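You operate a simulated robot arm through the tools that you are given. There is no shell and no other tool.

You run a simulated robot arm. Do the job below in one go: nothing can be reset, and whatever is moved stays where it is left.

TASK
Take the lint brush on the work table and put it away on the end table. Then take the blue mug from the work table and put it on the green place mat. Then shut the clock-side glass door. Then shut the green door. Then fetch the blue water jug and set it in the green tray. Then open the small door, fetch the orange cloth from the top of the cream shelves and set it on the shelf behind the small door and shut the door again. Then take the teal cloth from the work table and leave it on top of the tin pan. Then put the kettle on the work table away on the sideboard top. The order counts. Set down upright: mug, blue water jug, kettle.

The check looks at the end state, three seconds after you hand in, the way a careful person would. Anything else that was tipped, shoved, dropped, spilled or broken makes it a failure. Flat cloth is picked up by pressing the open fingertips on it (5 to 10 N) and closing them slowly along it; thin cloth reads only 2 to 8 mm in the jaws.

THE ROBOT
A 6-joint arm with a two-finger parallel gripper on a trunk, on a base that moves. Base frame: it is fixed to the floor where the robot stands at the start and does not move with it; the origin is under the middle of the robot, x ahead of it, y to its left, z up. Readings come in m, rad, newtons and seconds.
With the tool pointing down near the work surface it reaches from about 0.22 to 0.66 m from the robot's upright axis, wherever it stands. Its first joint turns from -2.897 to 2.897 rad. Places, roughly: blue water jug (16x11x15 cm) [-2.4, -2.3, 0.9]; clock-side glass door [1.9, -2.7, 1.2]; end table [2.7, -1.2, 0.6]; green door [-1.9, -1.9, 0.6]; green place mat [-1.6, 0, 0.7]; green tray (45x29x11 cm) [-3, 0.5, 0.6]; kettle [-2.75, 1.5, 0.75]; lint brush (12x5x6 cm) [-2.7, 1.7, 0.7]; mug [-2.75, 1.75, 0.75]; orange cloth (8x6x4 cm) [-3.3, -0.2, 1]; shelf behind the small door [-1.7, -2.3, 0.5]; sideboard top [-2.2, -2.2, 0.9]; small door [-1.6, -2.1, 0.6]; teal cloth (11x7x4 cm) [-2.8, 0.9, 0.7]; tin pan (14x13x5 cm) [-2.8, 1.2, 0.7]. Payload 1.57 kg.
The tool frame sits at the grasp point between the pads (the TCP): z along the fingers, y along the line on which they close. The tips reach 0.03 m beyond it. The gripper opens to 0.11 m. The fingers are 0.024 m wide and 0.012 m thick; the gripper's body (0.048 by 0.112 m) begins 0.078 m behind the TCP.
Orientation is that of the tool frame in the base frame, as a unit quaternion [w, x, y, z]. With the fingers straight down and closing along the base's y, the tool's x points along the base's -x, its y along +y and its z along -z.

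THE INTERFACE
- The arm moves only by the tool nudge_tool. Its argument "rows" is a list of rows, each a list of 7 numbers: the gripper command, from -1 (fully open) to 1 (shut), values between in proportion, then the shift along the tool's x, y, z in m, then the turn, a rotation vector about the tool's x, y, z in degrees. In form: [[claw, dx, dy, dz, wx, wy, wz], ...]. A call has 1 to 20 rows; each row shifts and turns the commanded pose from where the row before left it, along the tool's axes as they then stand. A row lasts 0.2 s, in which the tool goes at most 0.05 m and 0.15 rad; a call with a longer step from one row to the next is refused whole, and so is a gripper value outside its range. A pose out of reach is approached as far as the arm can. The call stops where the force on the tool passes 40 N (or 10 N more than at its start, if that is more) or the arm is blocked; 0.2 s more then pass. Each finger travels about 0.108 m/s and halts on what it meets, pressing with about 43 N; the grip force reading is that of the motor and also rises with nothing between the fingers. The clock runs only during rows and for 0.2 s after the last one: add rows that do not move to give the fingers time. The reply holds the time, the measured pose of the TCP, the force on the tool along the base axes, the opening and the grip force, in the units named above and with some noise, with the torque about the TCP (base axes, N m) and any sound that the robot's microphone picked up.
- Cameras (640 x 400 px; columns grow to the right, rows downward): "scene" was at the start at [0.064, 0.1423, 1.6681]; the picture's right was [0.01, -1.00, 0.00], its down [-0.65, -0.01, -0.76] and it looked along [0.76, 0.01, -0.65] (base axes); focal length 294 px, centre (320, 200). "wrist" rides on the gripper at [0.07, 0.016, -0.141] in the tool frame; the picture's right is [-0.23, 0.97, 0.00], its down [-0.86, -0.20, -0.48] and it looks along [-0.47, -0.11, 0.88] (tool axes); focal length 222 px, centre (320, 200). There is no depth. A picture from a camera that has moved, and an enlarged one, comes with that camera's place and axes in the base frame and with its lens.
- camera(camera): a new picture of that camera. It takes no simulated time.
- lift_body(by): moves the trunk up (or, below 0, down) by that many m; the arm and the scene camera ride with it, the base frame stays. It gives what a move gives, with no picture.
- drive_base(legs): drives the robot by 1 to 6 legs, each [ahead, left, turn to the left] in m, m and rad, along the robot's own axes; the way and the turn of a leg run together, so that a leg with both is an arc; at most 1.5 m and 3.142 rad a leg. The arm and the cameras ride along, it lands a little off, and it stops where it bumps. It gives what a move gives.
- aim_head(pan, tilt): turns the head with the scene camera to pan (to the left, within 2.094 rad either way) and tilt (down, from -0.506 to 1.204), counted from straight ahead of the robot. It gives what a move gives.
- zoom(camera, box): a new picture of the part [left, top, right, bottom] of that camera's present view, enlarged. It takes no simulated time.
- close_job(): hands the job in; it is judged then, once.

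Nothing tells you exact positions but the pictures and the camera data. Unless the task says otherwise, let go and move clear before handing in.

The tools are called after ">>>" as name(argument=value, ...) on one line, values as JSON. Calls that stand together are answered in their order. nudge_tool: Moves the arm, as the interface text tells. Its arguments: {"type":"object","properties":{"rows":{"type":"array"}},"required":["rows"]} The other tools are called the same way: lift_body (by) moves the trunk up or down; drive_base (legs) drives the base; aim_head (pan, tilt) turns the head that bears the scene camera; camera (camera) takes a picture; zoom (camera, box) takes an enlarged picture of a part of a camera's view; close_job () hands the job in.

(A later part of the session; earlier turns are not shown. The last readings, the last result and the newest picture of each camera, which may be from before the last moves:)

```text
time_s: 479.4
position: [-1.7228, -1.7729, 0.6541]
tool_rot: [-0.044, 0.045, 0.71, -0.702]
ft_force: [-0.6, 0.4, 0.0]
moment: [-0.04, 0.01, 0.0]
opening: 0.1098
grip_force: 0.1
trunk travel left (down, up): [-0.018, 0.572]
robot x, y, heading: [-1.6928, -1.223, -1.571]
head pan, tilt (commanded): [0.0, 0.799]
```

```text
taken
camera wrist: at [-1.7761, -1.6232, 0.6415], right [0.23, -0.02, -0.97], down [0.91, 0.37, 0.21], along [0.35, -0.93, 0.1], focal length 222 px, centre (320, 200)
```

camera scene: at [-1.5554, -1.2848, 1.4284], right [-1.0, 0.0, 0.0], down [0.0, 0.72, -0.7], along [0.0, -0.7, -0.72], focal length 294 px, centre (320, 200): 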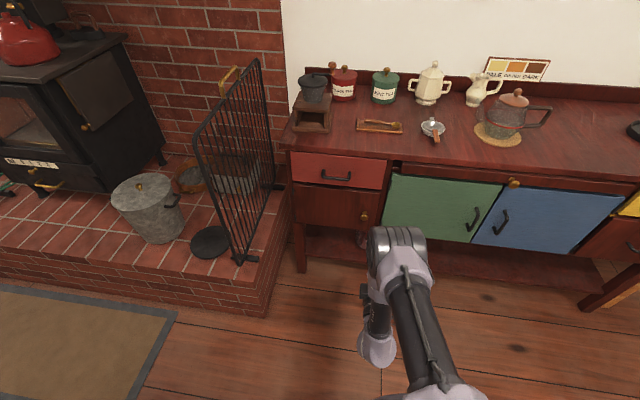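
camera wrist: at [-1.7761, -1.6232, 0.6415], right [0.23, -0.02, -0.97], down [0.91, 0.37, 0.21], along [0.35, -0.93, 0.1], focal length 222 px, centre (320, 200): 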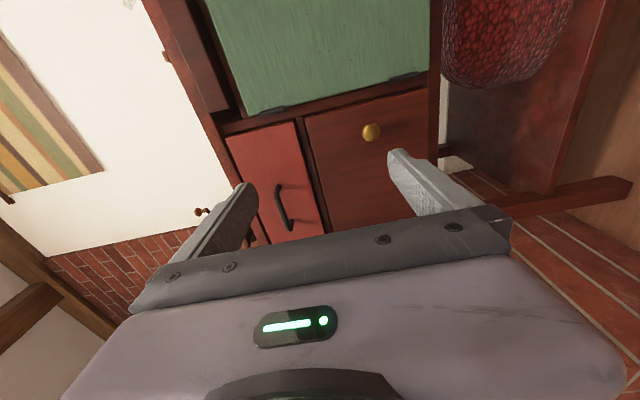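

The knob is at about (-1.727,-2.021,0.575). I bring the half-open fingers, closing vertically, in front of it.

>>> nudge_tool(rows=[[-0.1, -0.0054, 0.0153, 0.0375, 0, 0, 0], [-0.1, -0.0054, 0.0153, 0.0375, 0, 0, 0], [-0.1, -0.0054, 0.0153, 0.0375, 0, 0, 0], [-0.1, -0.0054, 0.0153, 0.0375, 0, 0, 0], [-0.1, -0.0054, 0.0153, 0.0375, 0, 0, 0], [-0.1, 0, 0, 0, 0, 0, 0]])

>>> camera(camera="wrist")

>>> zoom(camera="scene", box=[280, 140, 440, 260])

```text
time_s: 480.8
position: [-1.7212, -1.9617, 0.5751]
tool_rot: [-0.044, 0.044, 0.709, -0.702]
ft_force: [0.4, 0.0, -0.5]
moment: [0.01, -0.01, 0.0]
opening: 0.0607
grip_force: 0.1
trunk travel left (down, up): [-0.018, 0.572]
robot x, y, heading: [-1.6979, -1.2233, -1.573]
head pan, tilt (commanded): [0.0, 0.799]
```

```text
taken
camera wrist: at [-1.7737, -1.8125, 0.5625], right [0.23, -0.02, -0.97], down [0.91, 0.37, 0.21], along [0.35, -0.93, 0.1], focal length 222 px, centre (320, 200)
```

wrist: 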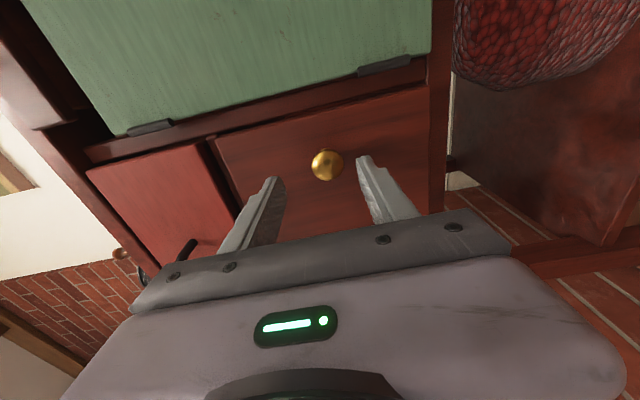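

```text
3.33 times, centred on (360, 200) of scene
camera zoom: at [-1.5554, -1.2849, 1.4285], right [-1.0, 0.0, 0.0], down [0.0, 0.72, -0.7], along [0.0, -0.7, -0.72], focal length 979 px, centre (187, 200)
```

zoom: 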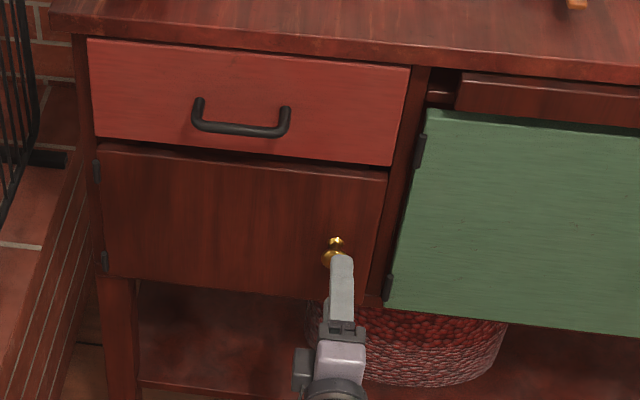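

>>> nudge_tool(rows=[[-0.1, -0.001, 0.006, 0.02, 0, 0, 0], [-0.1, -0.001, 0, 0.02, 0, 0, 0], [-0.1, 0, 0, 0, 0, 0, 0]])

>>> camera(camera="wrist")

>>> zoom(camera="scene", box=[330, 180, 410, 240])

```text
time_s: 481.6
position: [-1.7249, -1.9898, 0.5857]
tool_rot: [-0.044, 0.045, 0.71, -0.701]
ft_force: [0.1, 6.0, 0.6]
moment: [0.15, -0.08, -0.03]
opening: 0.0603
grip_force: 0.1
out of reach, approached as far as the arm can: row 1, 2
trunk travel left (down, up): [-0.018, 0.572]
robot x, y, heading: [-1.6935, -1.2241, -1.571]
head pan, tilt (commanded): [0.0, 0.799]
```

```text
taken
camera wrist: at [-1.7772, -1.8396, 0.5734], right [0.23, -0.02, -0.97], down [0.91, 0.37, 0.21], along [0.35, -0.93, 0.1], focal length 222 px, centre (320, 200)
```

wrist: 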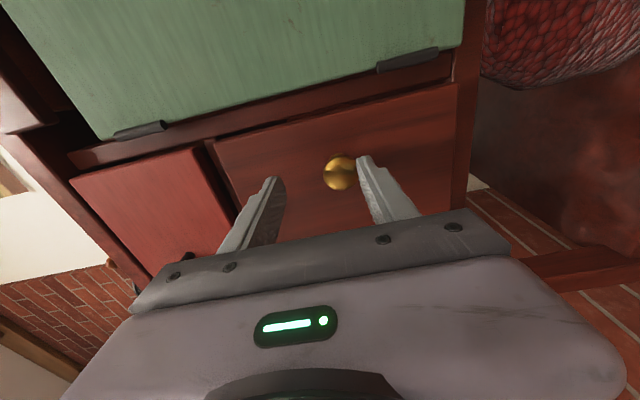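

```text
6.67 times, centred on (370, 210) of scene
camera zoom: at [-1.5554, -1.2844, 1.4284], right [-1.0, 0.0, 0.0], down [0.0, 0.72, -0.7], along [0.0, -0.7, -0.72], focal length 1958 px, centre (-13, 133)
```

zoom: 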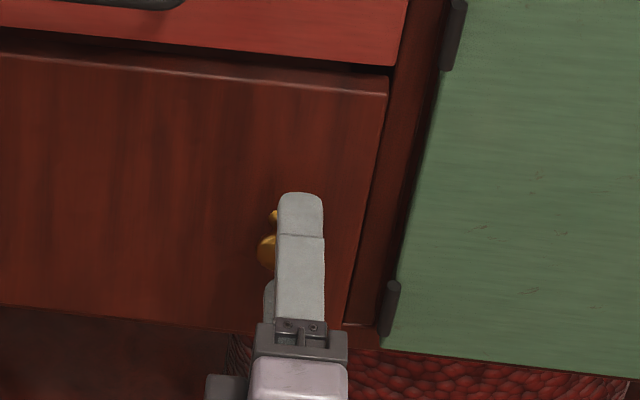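

The arm is at its reach limit, so I back the tool off, move the base closer and line up again.

>>> nudge_tool(rows=[[-0.1, 0, 0, -0.03, 0, 0, 0], [-0.1, 0, 0, -0.04, 0, 0, 0], [-0.1, 0, 0, -0.04, 0, 0, 0], [-0.1, 0, 0, -0.04, 0, 0, 0], [-0.1, 0, 0, 0, 0, 0, 0]])

>>> drive_base(legs=[[0.11, 0, 0]])

>>> camera(camera="wrist")

```text
time_s: 482.8
position: [-1.7066, -1.8375, 0.589]
tool_rot: [-0.043, 0.045, 0.709, -0.703]
ft_force: [-0.3, -0.1, 0.8]
moment: [0.0, 0.0, 0.03]
opening: 0.0608
grip_force: 0.1
trunk travel left (down, up): [-0.018, 0.572]
robot x, y, heading: [-1.6967, -1.225, -1.57]
head pan, tilt (commanded): [0.0, 0.799]
```

```text
time_s: 484.0
position: [-1.7046, -1.9451, 0.5871]
tool_rot: [-0.043, 0.045, 0.709, -0.702]
ft_force: [0.0, -0.2, 0.7]
moment: [0.02, -0.01, 0.0]
opening: 0.0605
grip_force: 0.2
trunk travel left (down, up): [-0.018, 0.572]
robot x, y, heading: [-1.6899, -1.337, -1.572]
head pan, tilt (commanded): [0.0, 0.799]
```

```text
taken
camera wrist: at [-1.7567, -1.7959, 0.5745], right [0.23, -0.02, -0.97], down [0.91, 0.37, 0.21], along [0.35, -0.93, 0.1], focal length 222 px, centre (320, 200)
```

wrist: 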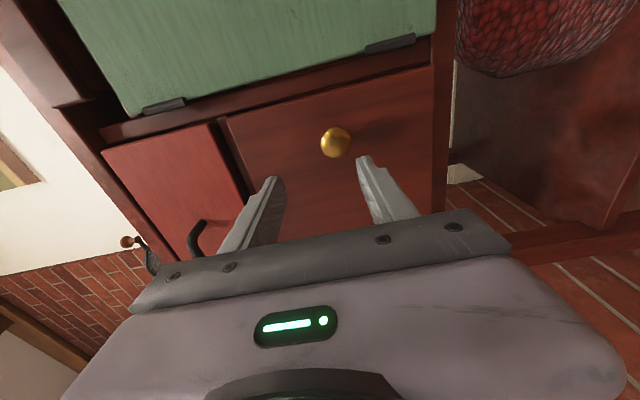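

>>> nudge_tool(rows=[[-0.1, 0.0064, 0.009, 0.015, 0, 0, 0], [-0.1, 0.0064, 0.008, 0.015, 0, 0, 0], [-0.1, 0, 0, 0.012, 0, 0, 0], [-0.1, 0, 0, 0, 0, 0, 0]])

>>> camera(camera="wrist")

```text
time_s: 485.0
position: [-1.722, -1.9856, 0.5689]
tool_rot: [-0.043, 0.045, 0.709, -0.703]
ft_force: [0.7, 0.3, 0.9]
moment: [0.03, 0.01, -0.03]
opening: 0.0605
grip_force: 0.0
trunk travel left (down, up): [-0.018, 0.572]
robot x, y, heading: [-1.6928, -1.3324, -1.566]
head pan, tilt (commanded): [0.0, 0.799]
```

```text
taken
camera wrist: at [-1.7745, -1.8367, 0.5569], right [0.23, -0.02, -0.97], down [0.91, 0.37, 0.21], along [0.35, -0.93, 0.1], focal length 222 px, centre (320, 200)
```

wrist: 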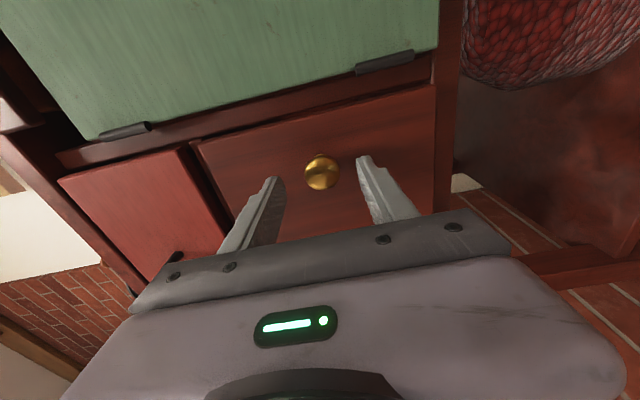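

>>> nudge_tool(rows=[[-0.1, 0, 0.001, 0.012, 0, 0, 0], [-0.1, 0, 0, 0.01, 0, 0, 0], [-0.1, 0, 0, 0, 0, 0, 0]])

>>> camera(camera="wrist")

```text
time_s: 485.8
position: [-1.7235, -2.0089, 0.5686]
tool_rot: [-0.043, 0.045, 0.71, -0.702]
ft_force: [-0.6, -0.8, 0.7]
moment: [0.0, 0.01, 0.0]
opening: 0.0605
grip_force: 0.1
trunk travel left (down, up): [-0.018, 0.572]
robot x, y, heading: [-1.6964, -1.334, -1.571]
head pan, tilt (commanded): [0.0, 0.799]
```

```text
taken
camera wrist: at [-1.7769, -1.8586, 0.5552], right [0.23, -0.02, -0.97], down [0.91, 0.37, 0.21], along [0.35, -0.93, 0.1], focal length 222 px, centre (320, 200)
```

wrist: 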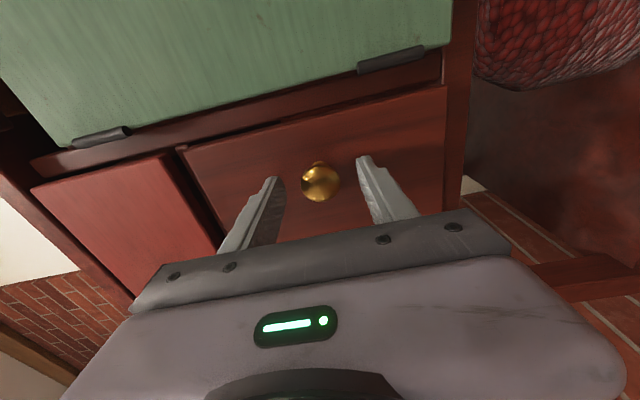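

The knob sits between the fingertips. I close on it.

>>> nudge_tool(rows=[[0.2, 0, 0, 0, 0, 0, 0], [0.5, 0, 0, 0, 0, 0, 0], [1, 0, 0, 0, 0, 0, 0], [1, 0, 0, 0, 0, 0, 0], [1, 0, 0, 0, 0, 0, 0]])

>>> camera(camera="wrist")

```text
time_s: 487.0
position: [-1.7251, -2.0085, 0.5678]
tool_rot: [-0.043, 0.045, 0.709, -0.702]
ft_force: [-0.9, 2.1, -3.0]
moment: [-0.16, 0.02, 0.27]
opening: 0.0317
grip_force: 40.5
trunk travel left (down, up): [-0.018, 0.572]
robot x, y, heading: [-1.6922, -1.335, -1.564]
head pan, tilt (commanded): [0.0, 0.799]
```

```text
taken
camera wrist: at [-1.7768, -1.8585, 0.5551], right [0.23, -0.02, -0.97], down [0.91, 0.37, 0.21], along [0.35, -0.93, 0.1], focal length 222 px, centre (320, 200)
```

wrist: 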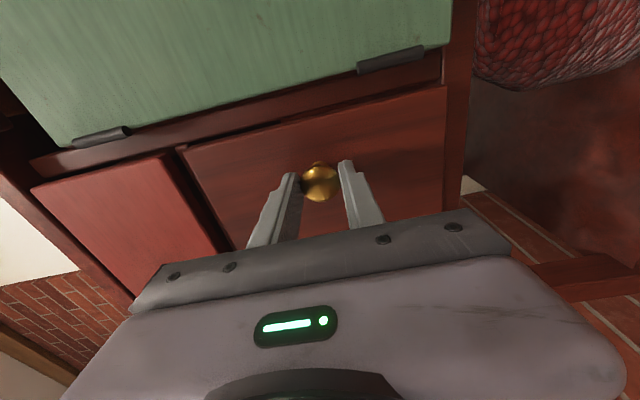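

Knob gripped (3.2 cm). I pull the door open along its arc in small steps.

>>> nudge_tool(rows=[[1, -0.0015, 0, -0.0114, 0, 0, 0], [1, -0.0015, 0, -0.0114, 0, 0, 0], [1, -0.0015, 0, -0.0114, 0, 0, 0], [1, -0.0015, 0, -0.0114, 0, 0, 0], [1, -0.0034, 0, -0.0108, 0, 0, 0], [1, -0.0034, 0, -0.0108, 0, 0, 0], [1, -0.0034, 0, -0.0108, 0, 0, 0], [1, -0.0034, 0, -0.0108, 0, 0, 0], [1, 0, 0, 0, 0, 0, 0]])

>>> camera(camera="wrist")

>>> camera(camera="scene")

```text
time_s: 489.0
position: [-1.6928, -1.9238, 0.5674]
tool_rot: [-0.043, 0.044, 0.71, -0.702]
ft_force: [13.5, -12.6, -21.8]
moment: [0.11, 0.16, -0.42]
opening: 0.0318
grip_force: 40.5
trunk travel left (down, up): [-0.018, 0.572]
robot x, y, heading: [-1.6929, -1.3331, -1.566]
head pan, tilt (commanded): [0.0, 0.799]
```

```text
taken
camera wrist: at [-1.7458, -1.7735, 0.5555], right [0.23, -0.02, -0.97], down [0.91, 0.37, 0.21], along [0.35, -0.93, 0.1], focal length 222 px, centre (320, 200)
```

wrist: 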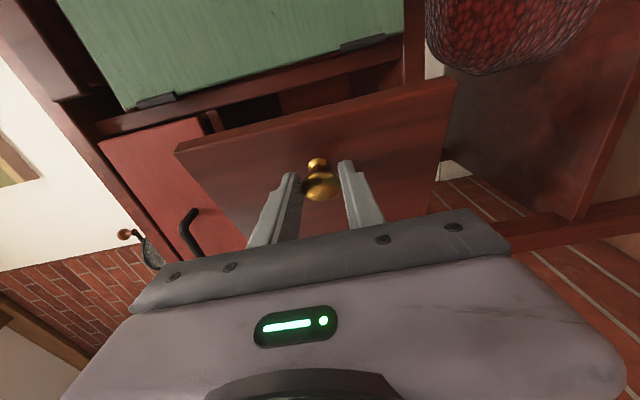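

```text
taken
camera scene: at [-1.5542, -1.3959, 1.4281], right [-1.0, 0.0, 0.0], down [0.0, 0.72, -0.7], along [0.0, -0.7, -0.72], focal length 294 px, centre (320, 200)
```

scene: 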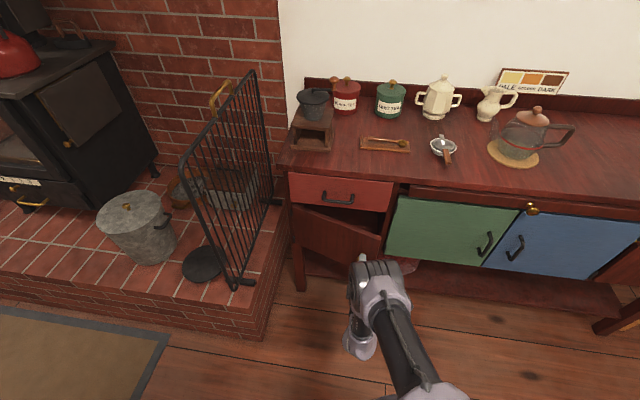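

The door is opening. I continue the arc.

>>> nudge_tool(rows=[[1, -0.0065, 0, -0.0095, 0, 0, 0], [1, -0.0065, 0, -0.0095, 0, 0, 0], [1, -0.0065, 0, -0.0095, 0, 0, 0], [1, -0.0065, 0, -0.0095, 0, 0, 0], [1, -0.0075, 0, -0.0085, 0, 0, 0], [1, -0.0075, 0, -0.0085, 0, 0, 0], [1, -0.0075, 0, -0.0085, 0, 0, 0], [1, -0.0075, 0, -0.0085, 0, 0, 0], [1, 0, 0, 0, 0, 0, 0]])

>>> camera(camera="wrist")

>>> camera(camera="scene")

```text
time_s: 491.0
position: [-1.6311, -1.8574, 0.5679]
tool_rot: [-0.043, 0.045, 0.711, -0.701]
ft_force: [-8.8, 9.3, -36.0]
moment: [0.55, 0.23, -0.73]
opening: 0.0317
grip_force: 40.0
trunk travel left (down, up): [-0.018, 0.572]
robot x, y, heading: [-1.6947, -1.3336, -1.569]
head pan, tilt (commanded): [0.0, 0.799]
```

```text
taken
camera wrist: at [-1.6825, -1.7075, 0.5557], right [0.23, -0.02, -0.97], down [0.91, 0.37, 0.21], along [0.35, -0.93, 0.1], focal length 222 px, centre (320, 200)
```

wrist: 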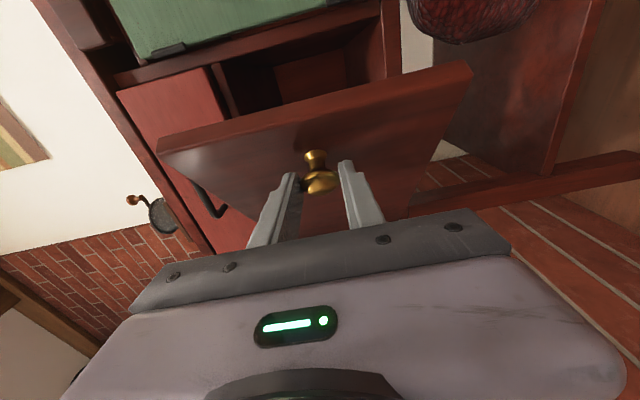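

```text
taken
camera scene: at [-1.5554, -1.3955, 1.4282], right [-1.0, 0.0, 0.0], down [0.0, 0.72, -0.7], along [0.0, -0.7, -0.72], focal length 294 px, centre (320, 200)
```

scene: 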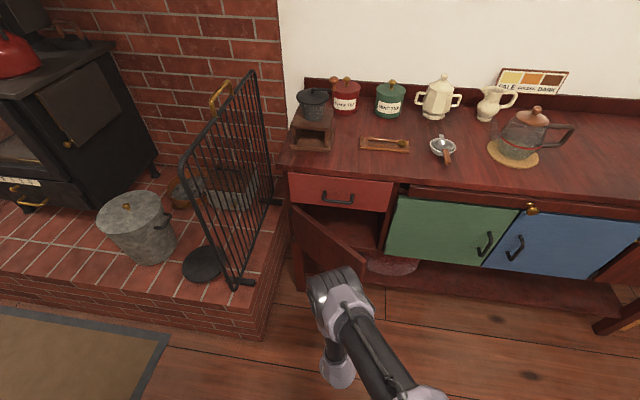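

The door is about 43° open. I release the knob, back off, go round to its inner side, and push it wider.

>>> nudge_tool(rows=[[0.3, 0, 0, 0, 0, 0, 0], [0, 0, 0, 0, 0, 0, 0], [-0.2, 0, 0, 0, 0, 0, 0], [-0.2, 0, 0, -0.02, 0, 0, 0], [-0.2, 0, 0, 0, 0, 0, 0]])

>>> camera(camera="wrist")

>>> drive_base(legs=[[-0.1, 0, 0]])

>>> camera(camera="wrist")

```text
time_s: 492.2
position: [-1.6264, -1.8374, 0.571]
tool_rot: [-0.042, 0.045, 0.709, -0.702]
ft_force: [-0.6, -0.3, -0.3]
moment: [0.02, -0.04, 0.02]
opening: 0.0657
grip_force: 0.1
trunk travel left (down, up): [-0.018, 0.572]
robot x, y, heading: [-1.6931, -1.3327, -1.57]
head pan, tilt (commanded): [0.0, 0.799]
```

```text
taken
camera wrist: at [-1.6791, -1.6876, 0.5581], right [0.23, -0.02, -0.97], down [0.91, 0.37, 0.21], along [0.35, -0.93, 0.1], focal length 222 px, centre (320, 200)
```

wrist: 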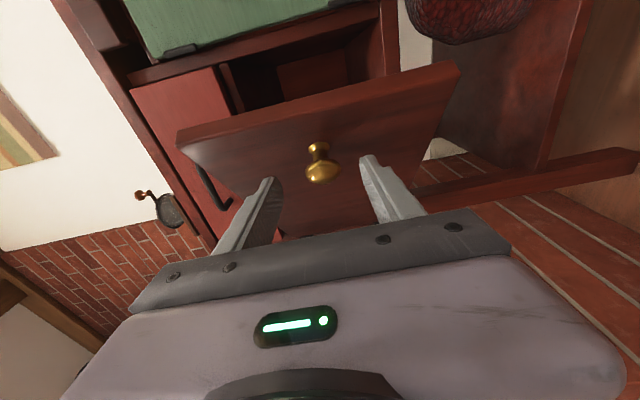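

```text
time_s: 493.4
position: [-1.627, -1.7378, 0.5706]
tool_rot: [-0.044, 0.044, 0.708, -0.703]
ft_force: [-0.1, 0.2, 1.1]
moment: [0.02, 0.03, -0.04]
opening: 0.0659
grip_force: 0.0
trunk travel left (down, up): [-0.018, 0.572]
robot x, y, heading: [-1.6953, -1.2349, -1.569]
head pan, tilt (commanded): [0.0, 0.799]
```

```text
taken
camera wrist: at [-1.6793, -1.5874, 0.5581], right [0.23, -0.02, -0.97], down [0.91, 0.37, 0.21], along [0.35, -0.93, 0.1], focal length 222 px, centre (320, 200)
```

wrist: 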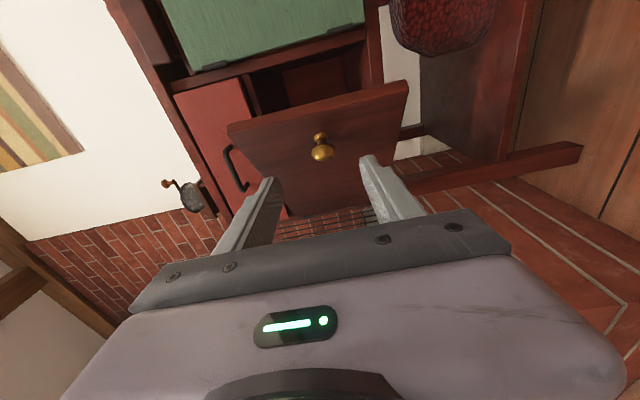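

>>> nudge_tool(rows=[[1, 0, 0, 0, 0, 0, 0], [1, 0, 0, 0, 0, 0, 0], [1, 0, 0, 0, 0, 0, 0], [1, 0, 0, 0, 0, 0, 0]])

>>> drive_base(legs=[[0, -0.12, 0]])

>>> camera(camera="wrist")

>>> camera(camera="scene")

```text
time_s: 494.4
position: [-1.6269, -1.7356, 0.5713]
tool_rot: [-0.042, 0.044, 0.709, -0.702]
ft_force: [0.5, 0.5, 0.2]
moment: [0.0, 0.01, -0.02]
opening: 0.0001
grip_force: 21.5
trunk travel left (down, up): [-0.018, 0.572]
robot x, y, heading: [-1.6942, -1.2317, -1.572]
head pan, tilt (commanded): [0.0, 0.799]
```

```text
time_s: 495.6
position: [-1.7451, -1.7368, 0.5707]
tool_rot: [-0.043, 0.044, 0.709, -0.702]
ft_force: [0.5, 0.6, -0.1]
moment: [0.01, 0.02, 0.01]
opening: 0.0
grip_force: 21.5
trunk travel left (down, up): [-0.018, 0.572]
robot x, y, heading: [-1.8187, -1.2325, -1.561]
head pan, tilt (commanded): [0.0, 0.799]
```

```text
taken
camera wrist: at [-1.7978, -1.5876, 0.5581], right [0.23, -0.02, -0.97], down [0.91, 0.37, 0.21], along [0.36, -0.93, 0.1], focal length 222 px, centre (320, 200)
```

wrist: 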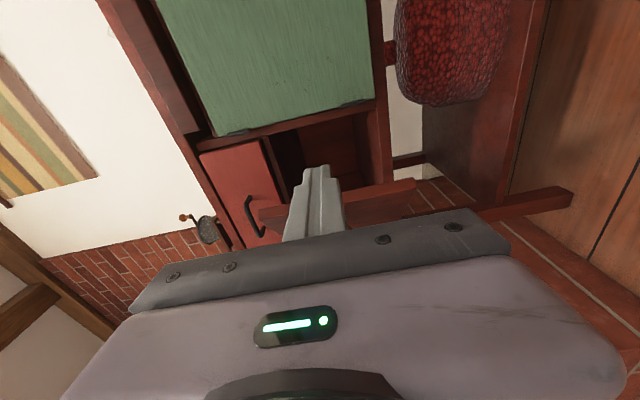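

```text
taken
camera scene: at [-1.6745, -1.2927, 1.4284], right [-1.0, 0.0, 0.0], down [0.0, 0.72, -0.7], along [0.0, -0.7, -0.72], focal length 294 px, centre (320, 200)
```

scene: 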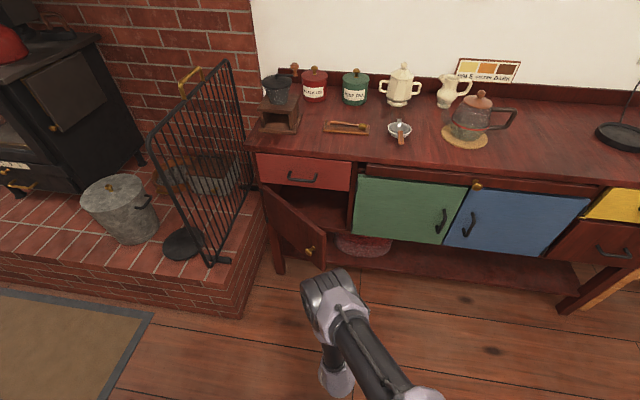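

>>> drive_base(legs=[[0, -0.025, 0], [0.13, 0, 0]])

>>> camera(camera="wrist")

>>> drive_base(legs=[[0, 0.1, 0]])

>>> camera(camera="wrist")

>>> camera(camera="scene")

```text
time_s: 497.3
position: [-1.7686, -1.8659, 0.572]
tool_rot: [-0.041, 0.042, 0.709, -0.703]
ft_force: [0.2, -0.2, 0.2]
moment: [-0.01, 0.01, -0.02]
opening: 0.0001
grip_force: 21.4
trunk travel left (down, up): [-0.018, 0.572]
robot x, y, heading: [-1.8385, -1.3606, -1.563]
head pan, tilt (commanded): [0.0, 0.799]
```

```text
taken
camera wrist: at [-1.8212, -1.7165, 0.5581], right [0.23, -0.02, -0.97], down [0.91, 0.37, 0.21], along [0.36, -0.93, 0.1], focal length 222 px, centre (320, 200)
```

wrist: 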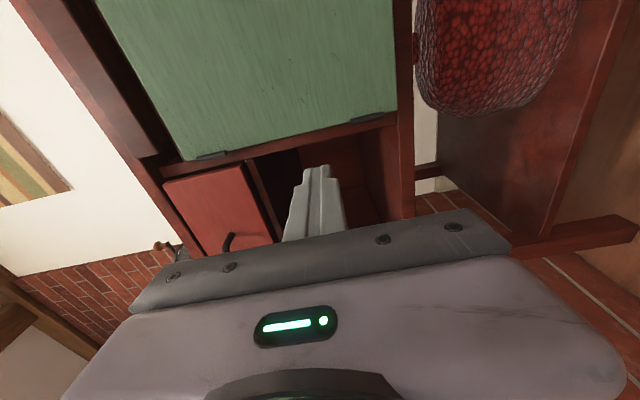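

```text
time_s: 498.4
position: [-1.6893, -1.8595, 0.5657]
tool_rot: [-0.05, 0.049, 0.712, -0.698]
ft_force: [0.1, -0.3, 0.5]
moment: [-0.03, 0.02, 0.0]
opening: 0.0003
grip_force: 21.6
trunk travel left (down, up): [-0.018, 0.572]
robot x, y, heading: [-1.752, -1.3632, -1.562]
head pan, tilt (commanded): [0.0, 0.799]
stopped in leg 1: the force on the tool passed its limit at 94 N (the readings are from after the stop); the commanded pose is now the measured one
```

```text
taken
camera wrist: at [-1.7394, -1.71, 0.5564], right [0.22, -0.01, -0.97], down [0.91, 0.35, 0.21], along [0.34, -0.94, 0.09], focal length 222 px, centre (320, 200)
```

wrist: 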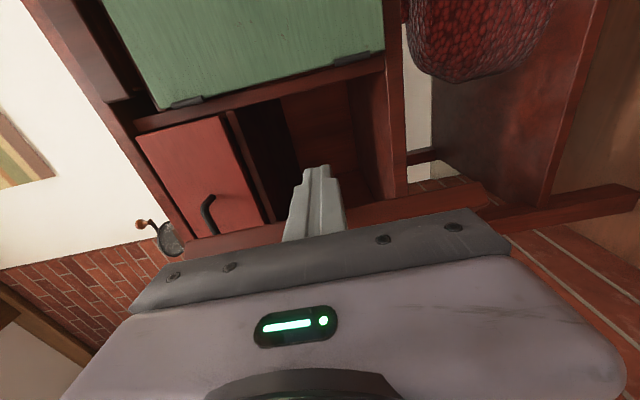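

```text
taken
camera scene: at [-1.6117, -1.4206, 1.4284], right [-1.0, 0.0, 0.0], down [0.0, 0.72, -0.7], along [0.0, -0.7, -0.72], focal length 294 px, centre (320, 200)
```

scene: 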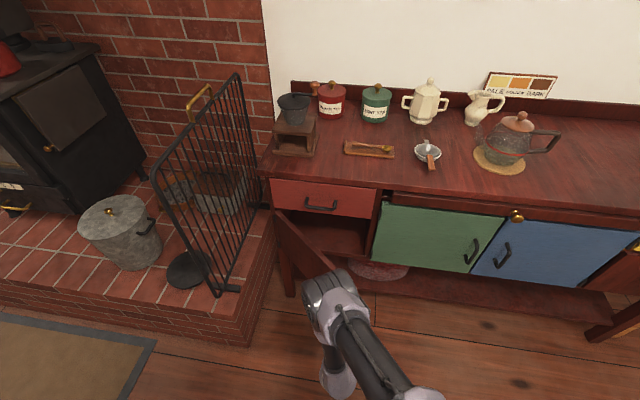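

The palm was blocking the door's free edge as it swings north. I back off 5 cm so only the fingertip is behind the edge, then push east again gently.

>>> drive_base(legs=[[0, -0.015, 0], [-0.055, 0, 0]])

>>> camera(camera="wrist")

>>> nudge_tool(rows=[[1, -0.01, 0, 0, 0, 0, 0], [1, -0.01, 0, 0, 0, 0, 0], [1, -0.01, 0, 0, 0, 0, 0], [1, -0.01, 0, 0, 0, 0, 0], [1, 0, 0, 0, 0, 0, 0]])

>>> camera(camera="wrist")

```text
time_s: 499.8
position: [-1.7043, -1.8048, 0.5666]
tool_rot: [-0.05, 0.049, 0.713, -0.698]
ft_force: [-0.5, -0.2, 0.6]
moment: [0.02, 0.0, 0.0]
opening: 0.0
grip_force: 21.6
trunk travel left (down, up): [-0.018, 0.572]
robot x, y, heading: [-1.7679, -1.3064, -1.57]
head pan, tilt (commanded): [0.0, 0.799]
```

```text
taken
camera wrist: at [-1.7542, -1.6544, 0.5565], right [0.22, -0.01, -0.97], down [0.91, 0.35, 0.21], along [0.34, -0.94, 0.09], focal length 222 px, centre (320, 200)
```

wrist: 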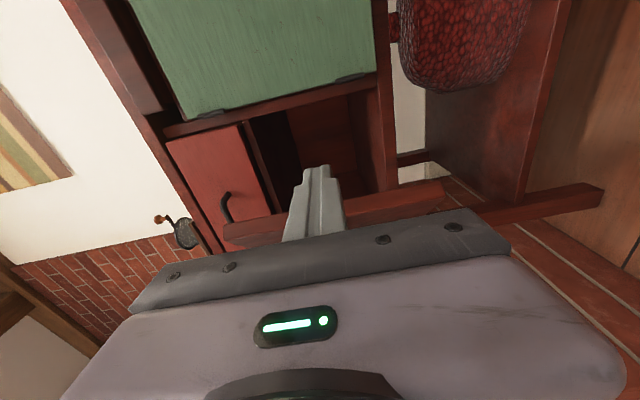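

```text
time_s: 501.0
position: [-1.6645, -1.8107, 0.5673]
tool_rot: [-0.051, 0.049, 0.712, -0.698]
ft_force: [1.0, -0.7, -0.4]
moment: [-0.03, -0.03, 0.03]
opening: 0.0001
grip_force: 21.3
trunk travel left (down, up): [-0.018, 0.572]
robot x, y, heading: [-1.7656, -1.3076, -1.567]
head pan, tilt (commanded): [0.0, 0.799]
```

```text
taken
camera wrist: at [-1.7147, -1.6602, 0.5565], right [0.22, -0.01, -0.97], down [0.91, 0.35, 0.21], along [0.34, -0.94, 0.09], focal length 222 px, centre (320, 200)
```

wrist: 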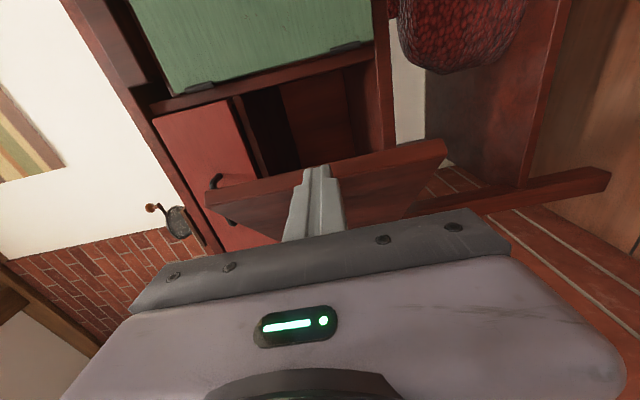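

>>> nudge_tool(rows=[[1, 0.038, 0, 0, 0, 0, 0], [1, 0.038, 0, 0, 0, 0, 0], [1, -0.0064, 0, 0.0269, 0, 0, 0], [1, -0.0064, 0, 0.0269, 0, 0, 0], [1, 0, 0, 0, 0, 0, 0]])

>>> camera(camera="wrist")

>>> camera(camera="scene")

```text
time_s: 502.2
position: [-1.7351, -1.8547, 0.5655]
tool_rot: [-0.05, 0.049, 0.713, -0.697]
ft_force: [0.0, 0.8, -0.2]
moment: [-0.03, 0.04, 0.01]
opening: 0.0002
grip_force: 21.1
trunk travel left (down, up): [-0.018, 0.572]
robot x, y, heading: [-1.767, -1.3079, -1.566]
head pan, tilt (commanded): [0.0, 0.799]
```

```text
taken
camera wrist: at [-1.7838, -1.7041, 0.5552], right [0.22, -0.01, -0.97], down [0.91, 0.35, 0.21], along [0.34, -0.94, 0.09], focal length 222 px, centre (320, 200)
```

wrist: 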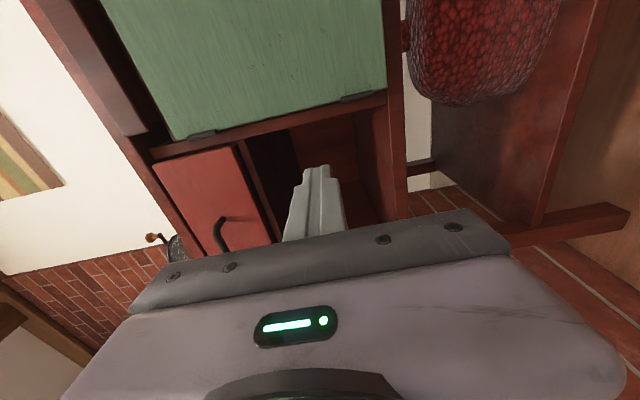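

```text
taken
camera scene: at [-1.6268, -1.3648, 1.4284], right [-1.0, -0.01, 0.0], down [0.0, 0.72, -0.7], along [0.0, -0.7, -0.72], focal length 294 px, centre (320, 200)
```

scene: 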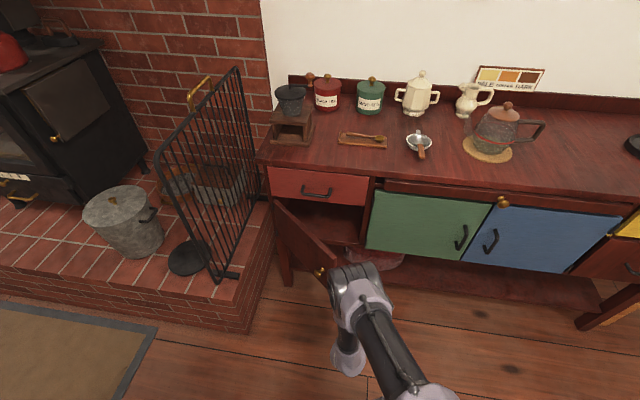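

>>> nudge_tool(rows=[[1, -0.0148, 0, -0.0026, 0, 0, 0], [1, -0.0148, 0, -0.0026, 0, 0, 0], [1, -0.0148, 0, -0.0026, 0, 0, 0], [1, -0.0148, 0, -0.0026, 0, 0, 0], [1, -0.0097, 0, -0.01, 0, 0, 0], [1, -0.0097, 0, -0.01, 0, 0, 0], [1, -0.0097, 0, -0.01, 0, 0, 0], [1, 0, 0, 0, 0, 0, 0]])

>>> camera(camera="wrist")

>>> camera(camera="scene")

```text
time_s: 503.6
position: [-1.6551, -1.8317, 0.5649]
tool_rot: [-0.053, 0.05, 0.714, -0.696]
ft_force: [-5.3, 6.7, 4.2]
moment: [-0.11, -0.13, 0.11]
opening: 0.0
grip_force: 20.9
trunk travel left (down, up): [-0.018, 0.572]
robot x, y, heading: [-1.7709, -1.3072, -1.565]
head pan, tilt (commanded): [0.0, 0.799]
stopped in row 7: the force on the tool passed its limit at 44 N (the readings are from after the stop); the commanded pose is now the measured one
```

```text
taken
camera wrist: at [-1.7043, -1.6816, 0.555], right [0.22, -0.01, -0.97], down [0.92, 0.34, 0.21], along [0.33, -0.94, 0.08], focal length 222 px, centre (320, 200)
```

wrist: 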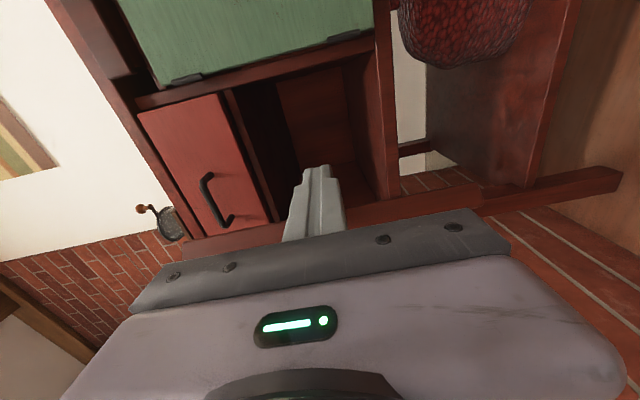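

```text
taken
camera scene: at [-1.628, -1.3635, 1.4286], right [-1.0, 0.0, 0.0], down [0.0, 0.72, -0.7], along [0.0, -0.7, -0.72], focal length 294 px, centre (320, 200)
```

scene: 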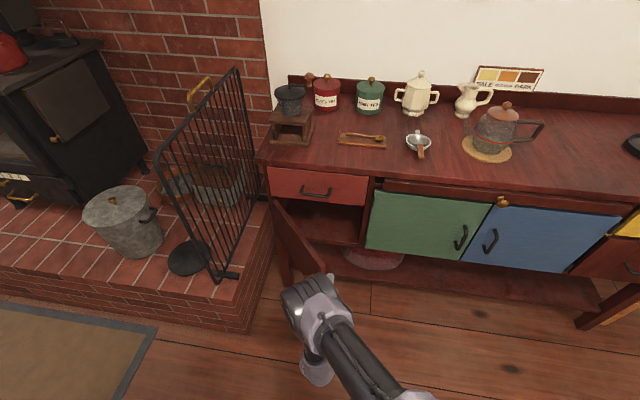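

>>> nudge_tool(rows=[[1, -0.0035, 0, -0.0035, 0, 0, 0], [1, -0.0035, 0, -0.0035, 0, 0, 0], [1, -0.0035, 0, -0.0035, 0, 0, 0], [1, -0.0035, 0, -0.0035, 0, 0, 0], [1, -0.0035, 0, -0.0035, 0, 0, 0], [1, 0, 0, 0, 0, 0, 0]])

>>> camera(camera="wrist")

>>> zoom(camera="scene", box=[240, 160, 400, 320])

```text
time_s: 505.0
position: [-1.6345, -1.8194, 0.5658]
tool_rot: [-0.052, 0.051, 0.714, -0.696]
ft_force: [-3.1, 5.0, -2.6]
moment: [-0.07, 0.03, 0.08]
opening: 0.0
grip_force: 22.0
trunk travel left (down, up): [-0.018, 0.572]
robot x, y, heading: [-1.7691, -1.3067, -1.567]
head pan, tilt (commanded): [0.0, 0.799]
```

```text
taken
camera wrist: at [-1.6836, -1.6679, 0.5554], right [0.22, -0.01, -0.97], down [0.92, 0.34, 0.21], along [0.33, -0.94, 0.08], focal length 222 px, centre (320, 200)
```

wrist: 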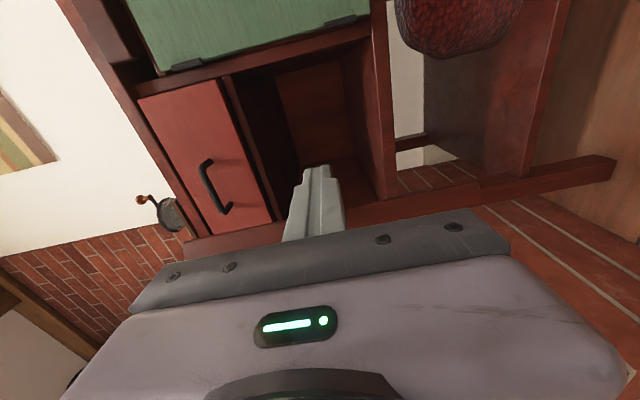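

```text
2.50 times, centred on (320, 240) of scene
camera zoom: at [-1.6272, -1.3644, 1.4284], right [-1.0, 0.0, 0.0], down [0.0, 0.72, -0.7], along [0.0, -0.7, -0.72], focal length 734 px, centre (320, 100)
```

zoom: 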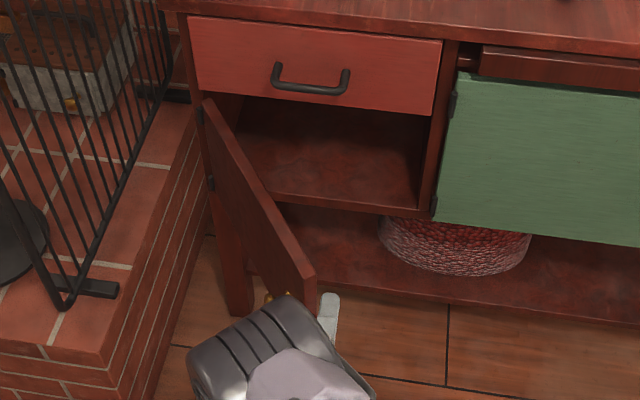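

Slow pushing works (the hinge is damped). I continue slowly along the arc.

>>> nudge_tool(rows=[[1, -0.0043, 0, -0.0038, 0, 0, 0], [1, -0.0043, 0, -0.0038, 0, 0, 0], [1, -0.0043, 0, -0.0038, 0, 0, 0], [1, -0.0046, 0, -0.0028, 0, 0, 0], [1, -0.0046, 0, -0.0028, 0, 0, 0], [1, -0.0046, 0, -0.0028, 0, 0, 0], [1, -0.0046, 0, -0.0028, 0, 0, 0], [1, -0.0046, 0, -0.0028, 0, 0, 0], [1, -0.0046, 0, -0.0028, 0, 0, 0], [1, -0.0046, 0, -0.0028, 0, 0, 0], [1, -0.0046, 0, -0.0028, 0, 0, 0], [1, -0.0046, 0, -0.0028, 0, 0, 0], [1, -0.0046, 0, -0.0028, 0, 0, 0], [1, -0.0046, 0, -0.0028, 0, 0, 0], [1, -0.0046, 0, -0.0028, 0, 0, 0], [1, -0.0046, 0, -0.0028, 0, 0, 0], [1, 0, 0, 0, 0, 0, 0]])

>>> zoom(camera="scene", box=[200, 160, 400, 320])

>>> camera(camera="wrist")

```text
time_s: 508.6
position: [-1.5556, -1.7846, 0.565]
tool_rot: [-0.052, 0.05, 0.714, -0.696]
ft_force: [0.1, -0.3, 0.1]
moment: [0.01, -0.05, -0.02]
opening: 0.0
grip_force: 21.2
trunk travel left (down, up): [-0.018, 0.572]
robot x, y, heading: [-1.7684, -1.3094, -1.562]
head pan, tilt (commanded): [0.0, 0.799]
```

```text
2.50 times, centred on (300, 240) of scene
camera zoom: at [-1.6271, -1.3644, 1.4284], right [-1.0, 0.0, 0.0], down [0.0, 0.72, -0.7], along [0.0, -0.7, -0.72], focal length 734 px, centre (370, 100)
```

zoom: 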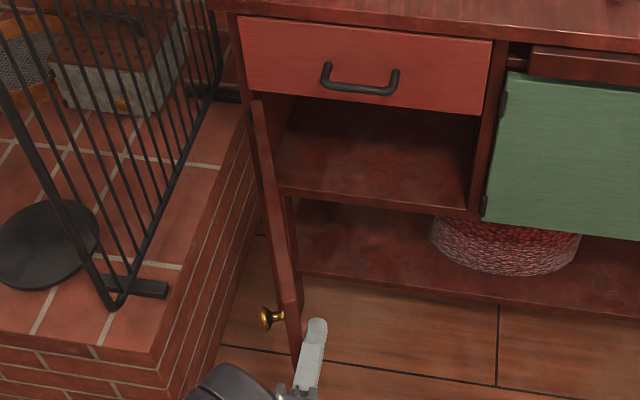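

```text
taken
camera wrist: at [-1.6049, -1.6318, 0.5561], right [0.22, -0.01, -0.97], down [0.92, 0.34, 0.21], along [0.33, -0.94, 0.08], focal length 222 px, centre (320, 200)
```

wrist: 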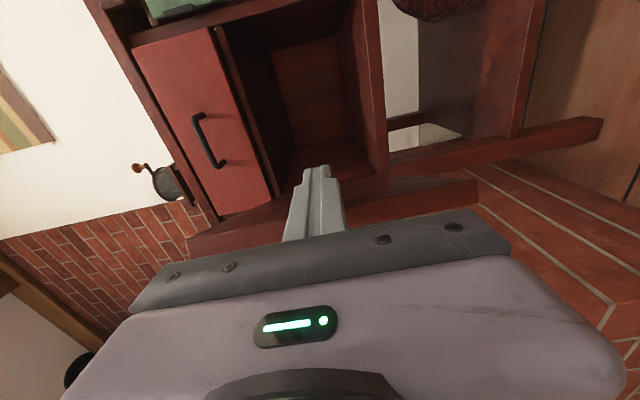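

>>> nudge_tool(rows=[[1, -0.0047, 0, -0.0015, 0, 0, 0], [1, -0.0047, 0, -0.0015, 0, 0, 0], [1, -0.0047, 0, -0.0015, 0, 0, 0], [1, -0.0047, 0, -0.0015, 0, 0, 0], [1, -0.0047, 0, -0.0015, 0, 0, 0], [1, -0.0047, 0, -0.0015, 0, 0, 0], [1, -0.0047, 0, -0.0015, 0, 0, 0], [1, -0.0047, 0, -0.0015, 0, 0, 0], [1, -0.0047, 0, -0.0015, 0, 0, 0], [1, -0.0047, 0, -0.0015, 0, 0, 0], [1, -0.0047, 0, -0.0015, 0, 0, 0], [1, -0.0047, 0, -0.0015, 0, 0, 0], [1, -0.0047, 0, -0.0015, 0, 0, 0], [1, -0.0047, 0, -0.0015, 0, 0, 0], [1, -0.0047, 0, -0.0015, 0, 0, 0], [1, -0.005, 0, -0.0005, 0, 0, 0], [1, -0.005, 0, -0.0005, 0, 0, 0], [1, -0.005, 0, -0.0005, 0, 0, 0], [1, -0.005, 0, -0.0005, 0, 0, 0], [1, 0, 0, 0, 0, 0, 0]])

>>> zoom(camera="scene", box=[200, 160, 400, 320])

>>> camera(camera="wrist")

```text
time_s: 512.8
position: [-1.4628, -1.7706, 0.5662]
tool_rot: [-0.052, 0.051, 0.715, -0.696]
ft_force: [0.0, 0.4, 0.5]
moment: [-0.01, -0.02, 0.03]
opening: 0.0001
grip_force: 21.4
trunk travel left (down, up): [-0.018, 0.572]
robot x, y, heading: [-1.7643, -1.3056, -1.56]
head pan, tilt (commanded): [0.0, 0.799]
```

```text
2.50 times, centred on (300, 240) of scene
camera zoom: at [-1.6271, -1.3644, 1.4284], right [-1.0, 0.0, 0.0], down [0.0, 0.72, -0.7], along [0.0, -0.7, -0.72], focal length 734 px, centre (370, 100)
```

zoom: 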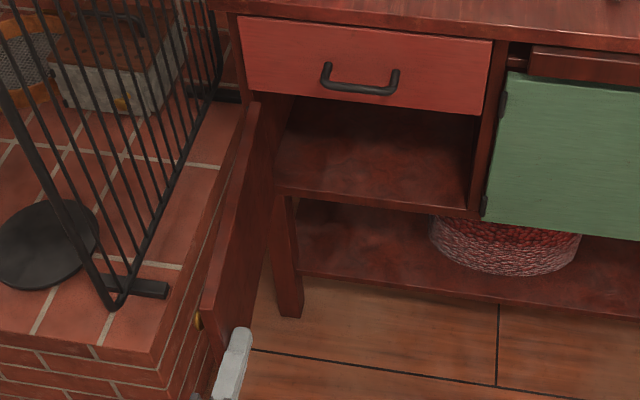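

```text
taken
camera wrist: at [-1.5118, -1.6195, 0.5561], right [0.22, -0.01, -0.97], down [0.92, 0.34, 0.21], along [0.33, -0.94, 0.08], focal length 222 px, centre (320, 200)
```

wrist: 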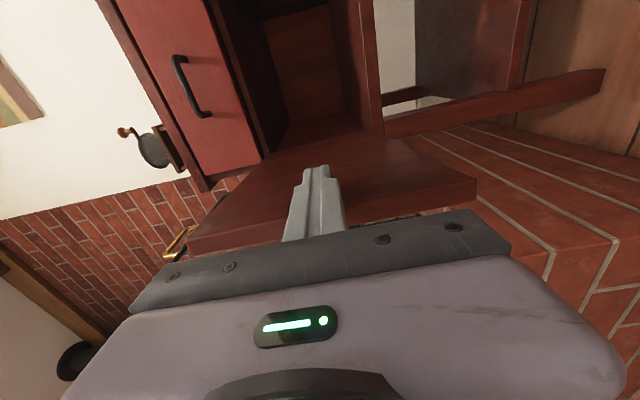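

The small door is open about 95° and the shelf inside is empty. I back away, turn the tool down again and go to the cream shelves for the orange cloth.

>>> nudge_tool(rows=[[1, 0.03, 0, 0, 0, 0, 0], [1, 0.03, 0, 0, 0, 0, 0], [1, 0, 0, 0, 0, 0, 0]])

>>> drive_base(legs=[[-0.25, -0.05, 0]])

>>> lift_body(by=0.3)

>>> lift_body(by=0.26)

>>> nudge_tool(rows=[[1, 0, 0, 0, -8.3, 0, 0], [1, 0, 0, 0, -8.3, 0, 0], [1, 0, 0, 0, -8.3, 0, 0], [1, 0, 0, 0, -8.3, 0, 0], [1, 0, 0, 0, -8.3, 0, 0], [1, 0, 0, 0, -8.3, 0, 0], [1, 0, 0, 0, -8.3, 0, 0], [1, 0, 0, 0, -8.3, 0, 0], [1, 0, 0, 0, -8.3, 0, 0], [1, 0, 0, 0, -8.3, 0, 0], [1, 0, 0, 0, -7.0, 0, 0], [-1, 0, 0, 0, 0, 0, 0]])

>>> camera(camera="scene")

```text
time_s: 513.6
position: [-1.5238, -1.7623, 0.5662]
tool_rot: [-0.052, 0.05, 0.713, -0.697]
ft_force: [0.3, 0.4, 0.1]
moment: [0.04, -0.03, 0.0]
opening: 0.0
grip_force: 21.6
trunk travel left (down, up): [-0.018, 0.572]
robot x, y, heading: [-1.766, -1.3061, -1.568]
head pan, tilt (commanded): [0.0, 0.799]
```

```text
time_s: 515.5
position: [-1.5727, -1.5096, 0.567]
tool_rot: [-0.052, 0.051, 0.714, -0.696]
ft_force: [0.7, 0.8, 0.2]
moment: [-0.02, 0.0, -0.01]
opening: 0.0
grip_force: 21.9
trunk travel left (down, up): [-0.018, 0.572]
robot x, y, heading: [-1.8154, -1.0503, -1.567]
head pan, tilt (commanded): [0.0, 0.799]
```

```text
time_s: 518.5
position: [-1.5743, -1.5086, 0.8669]
tool_rot: [-0.053, 0.05, 0.714, -0.697]
ft_force: [0.4, 0.0, 0.8]
moment: [-0.02, -0.01, -0.01]
opening: 0.0
grip_force: 21.5
trunk travel left (down, up): [-0.318, 0.272]
robot x, y, heading: [-1.8164, -1.0499, -1.565]
head pan, tilt (commanded): [0.0, 0.799]
```

```text
time_s: 521.1
position: [-1.5738, -1.5086, 1.127]
tool_rot: [-0.053, 0.05, 0.714, -0.697]
ft_force: [0.3, 0.4, -0.2]
moment: [-0.03, 0.01, 0.02]
opening: 0.0001
grip_force: 21.1
trunk travel left (down, up): [-0.578, 0.012]
robot x, y, heading: [-1.8175, -1.0528, -1.564]
head pan, tilt (commanded): [0.0, 0.799]
```

```text
time_s: 523.7
position: [-1.564, -1.516, 1.128]
tool_rot: [0.017, 0.071, 0.99, -0.118]
ft_force: [0.1, 0.9, -0.3]
moment: [0.03, 0.0, -0.01]
opening: 0.0798
grip_force: 0.1
out of reach, approached as far as the arm can: row 10, 11
trunk travel left (down, up): [-0.578, 0.012]
robot x, y, heading: [-1.817, -1.0501, -1.564]
head pan, tilt (commanded): [0.0, 0.799]
```

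```text
taken
camera scene: at [-1.6784, -1.1106, 1.9884], right [-1.0, -0.01, 0.0], down [0.0, 0.72, -0.7], along [0.0, -0.7, -0.72], focal length 294 px, centre (320, 200)
```

scene: 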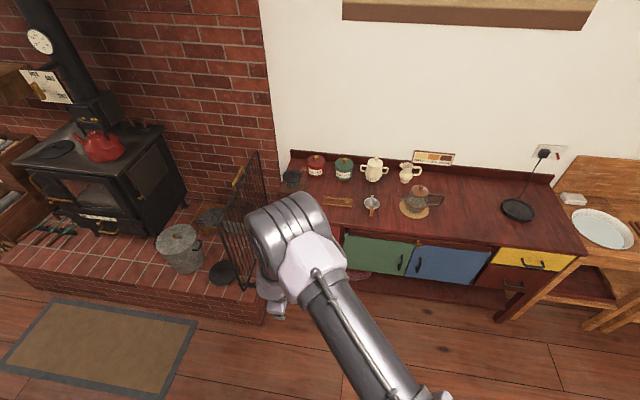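

>>> nudge_tool(rows=[[-1, 0, 0, -0.045, 0, 0, 0], [-1, 0, 0, -0.045, 0, 0, 0], [-1, 0, 0, 0, -6.8, 0, 0], [-1, 0, 0, 0, -6.8, 0, 0], [-1, 0, 0, 0, 0, 0, 0]])

```text
time_s: 524.9
position: [-1.5649, -1.498, 1.2175]
tool_rot: [0.015, 0.071, 0.99, -0.12]
ft_force: [0.0, -0.4, 0.0]
moment: [0.0, 0.03, -0.04]
opening: 0.1101
grip_force: 0.2
out of reach, approached as far as the arm can: row 3, 4
trunk travel left (down, up): [-0.578, 0.012]
robot x, y, heading: [-1.8179, -1.0551, -1.57]
head pan, tilt (commanded): [0.0, 0.799]
```

>>> nudge_tool(rows=[[-1, 0.045, 0, 0, 0, 0, 0], [-1, 0.045, 0, 0, 0, 0, 0], [-1, 0.045, 0, 0, 0, 0, 0], [-1, 0.045, 0, 0, 0, 0, 0], [-1, 0.045, 0, 0, 0, 0, 0], [-1, 0, -0.04, 0, 0, 0, 0], [-1, 0, 0, 0, -6.8, 0, 0], [-1, 0, 0, 0, -6.8, 0, 0], [-1, 0, 0, 0, 0, 0, 0]])

```text
time_s: 526.9
position: [-1.7967, -1.5036, 1.2143]
tool_rot: [0.024, 0.069, 0.997, -0.002]
ft_force: [0.2, 0.6, -0.3]
moment: [-0.05, 0.02, -0.02]
opening: 0.11
grip_force: 0.0
out of reach, approached as far as the arm can: row 7
trunk travel left (down, up): [-0.578, 0.012]
robot x, y, heading: [-1.8167, -1.0534, -1.568]
head pan, tilt (commanded): [0.0, 0.799]
```

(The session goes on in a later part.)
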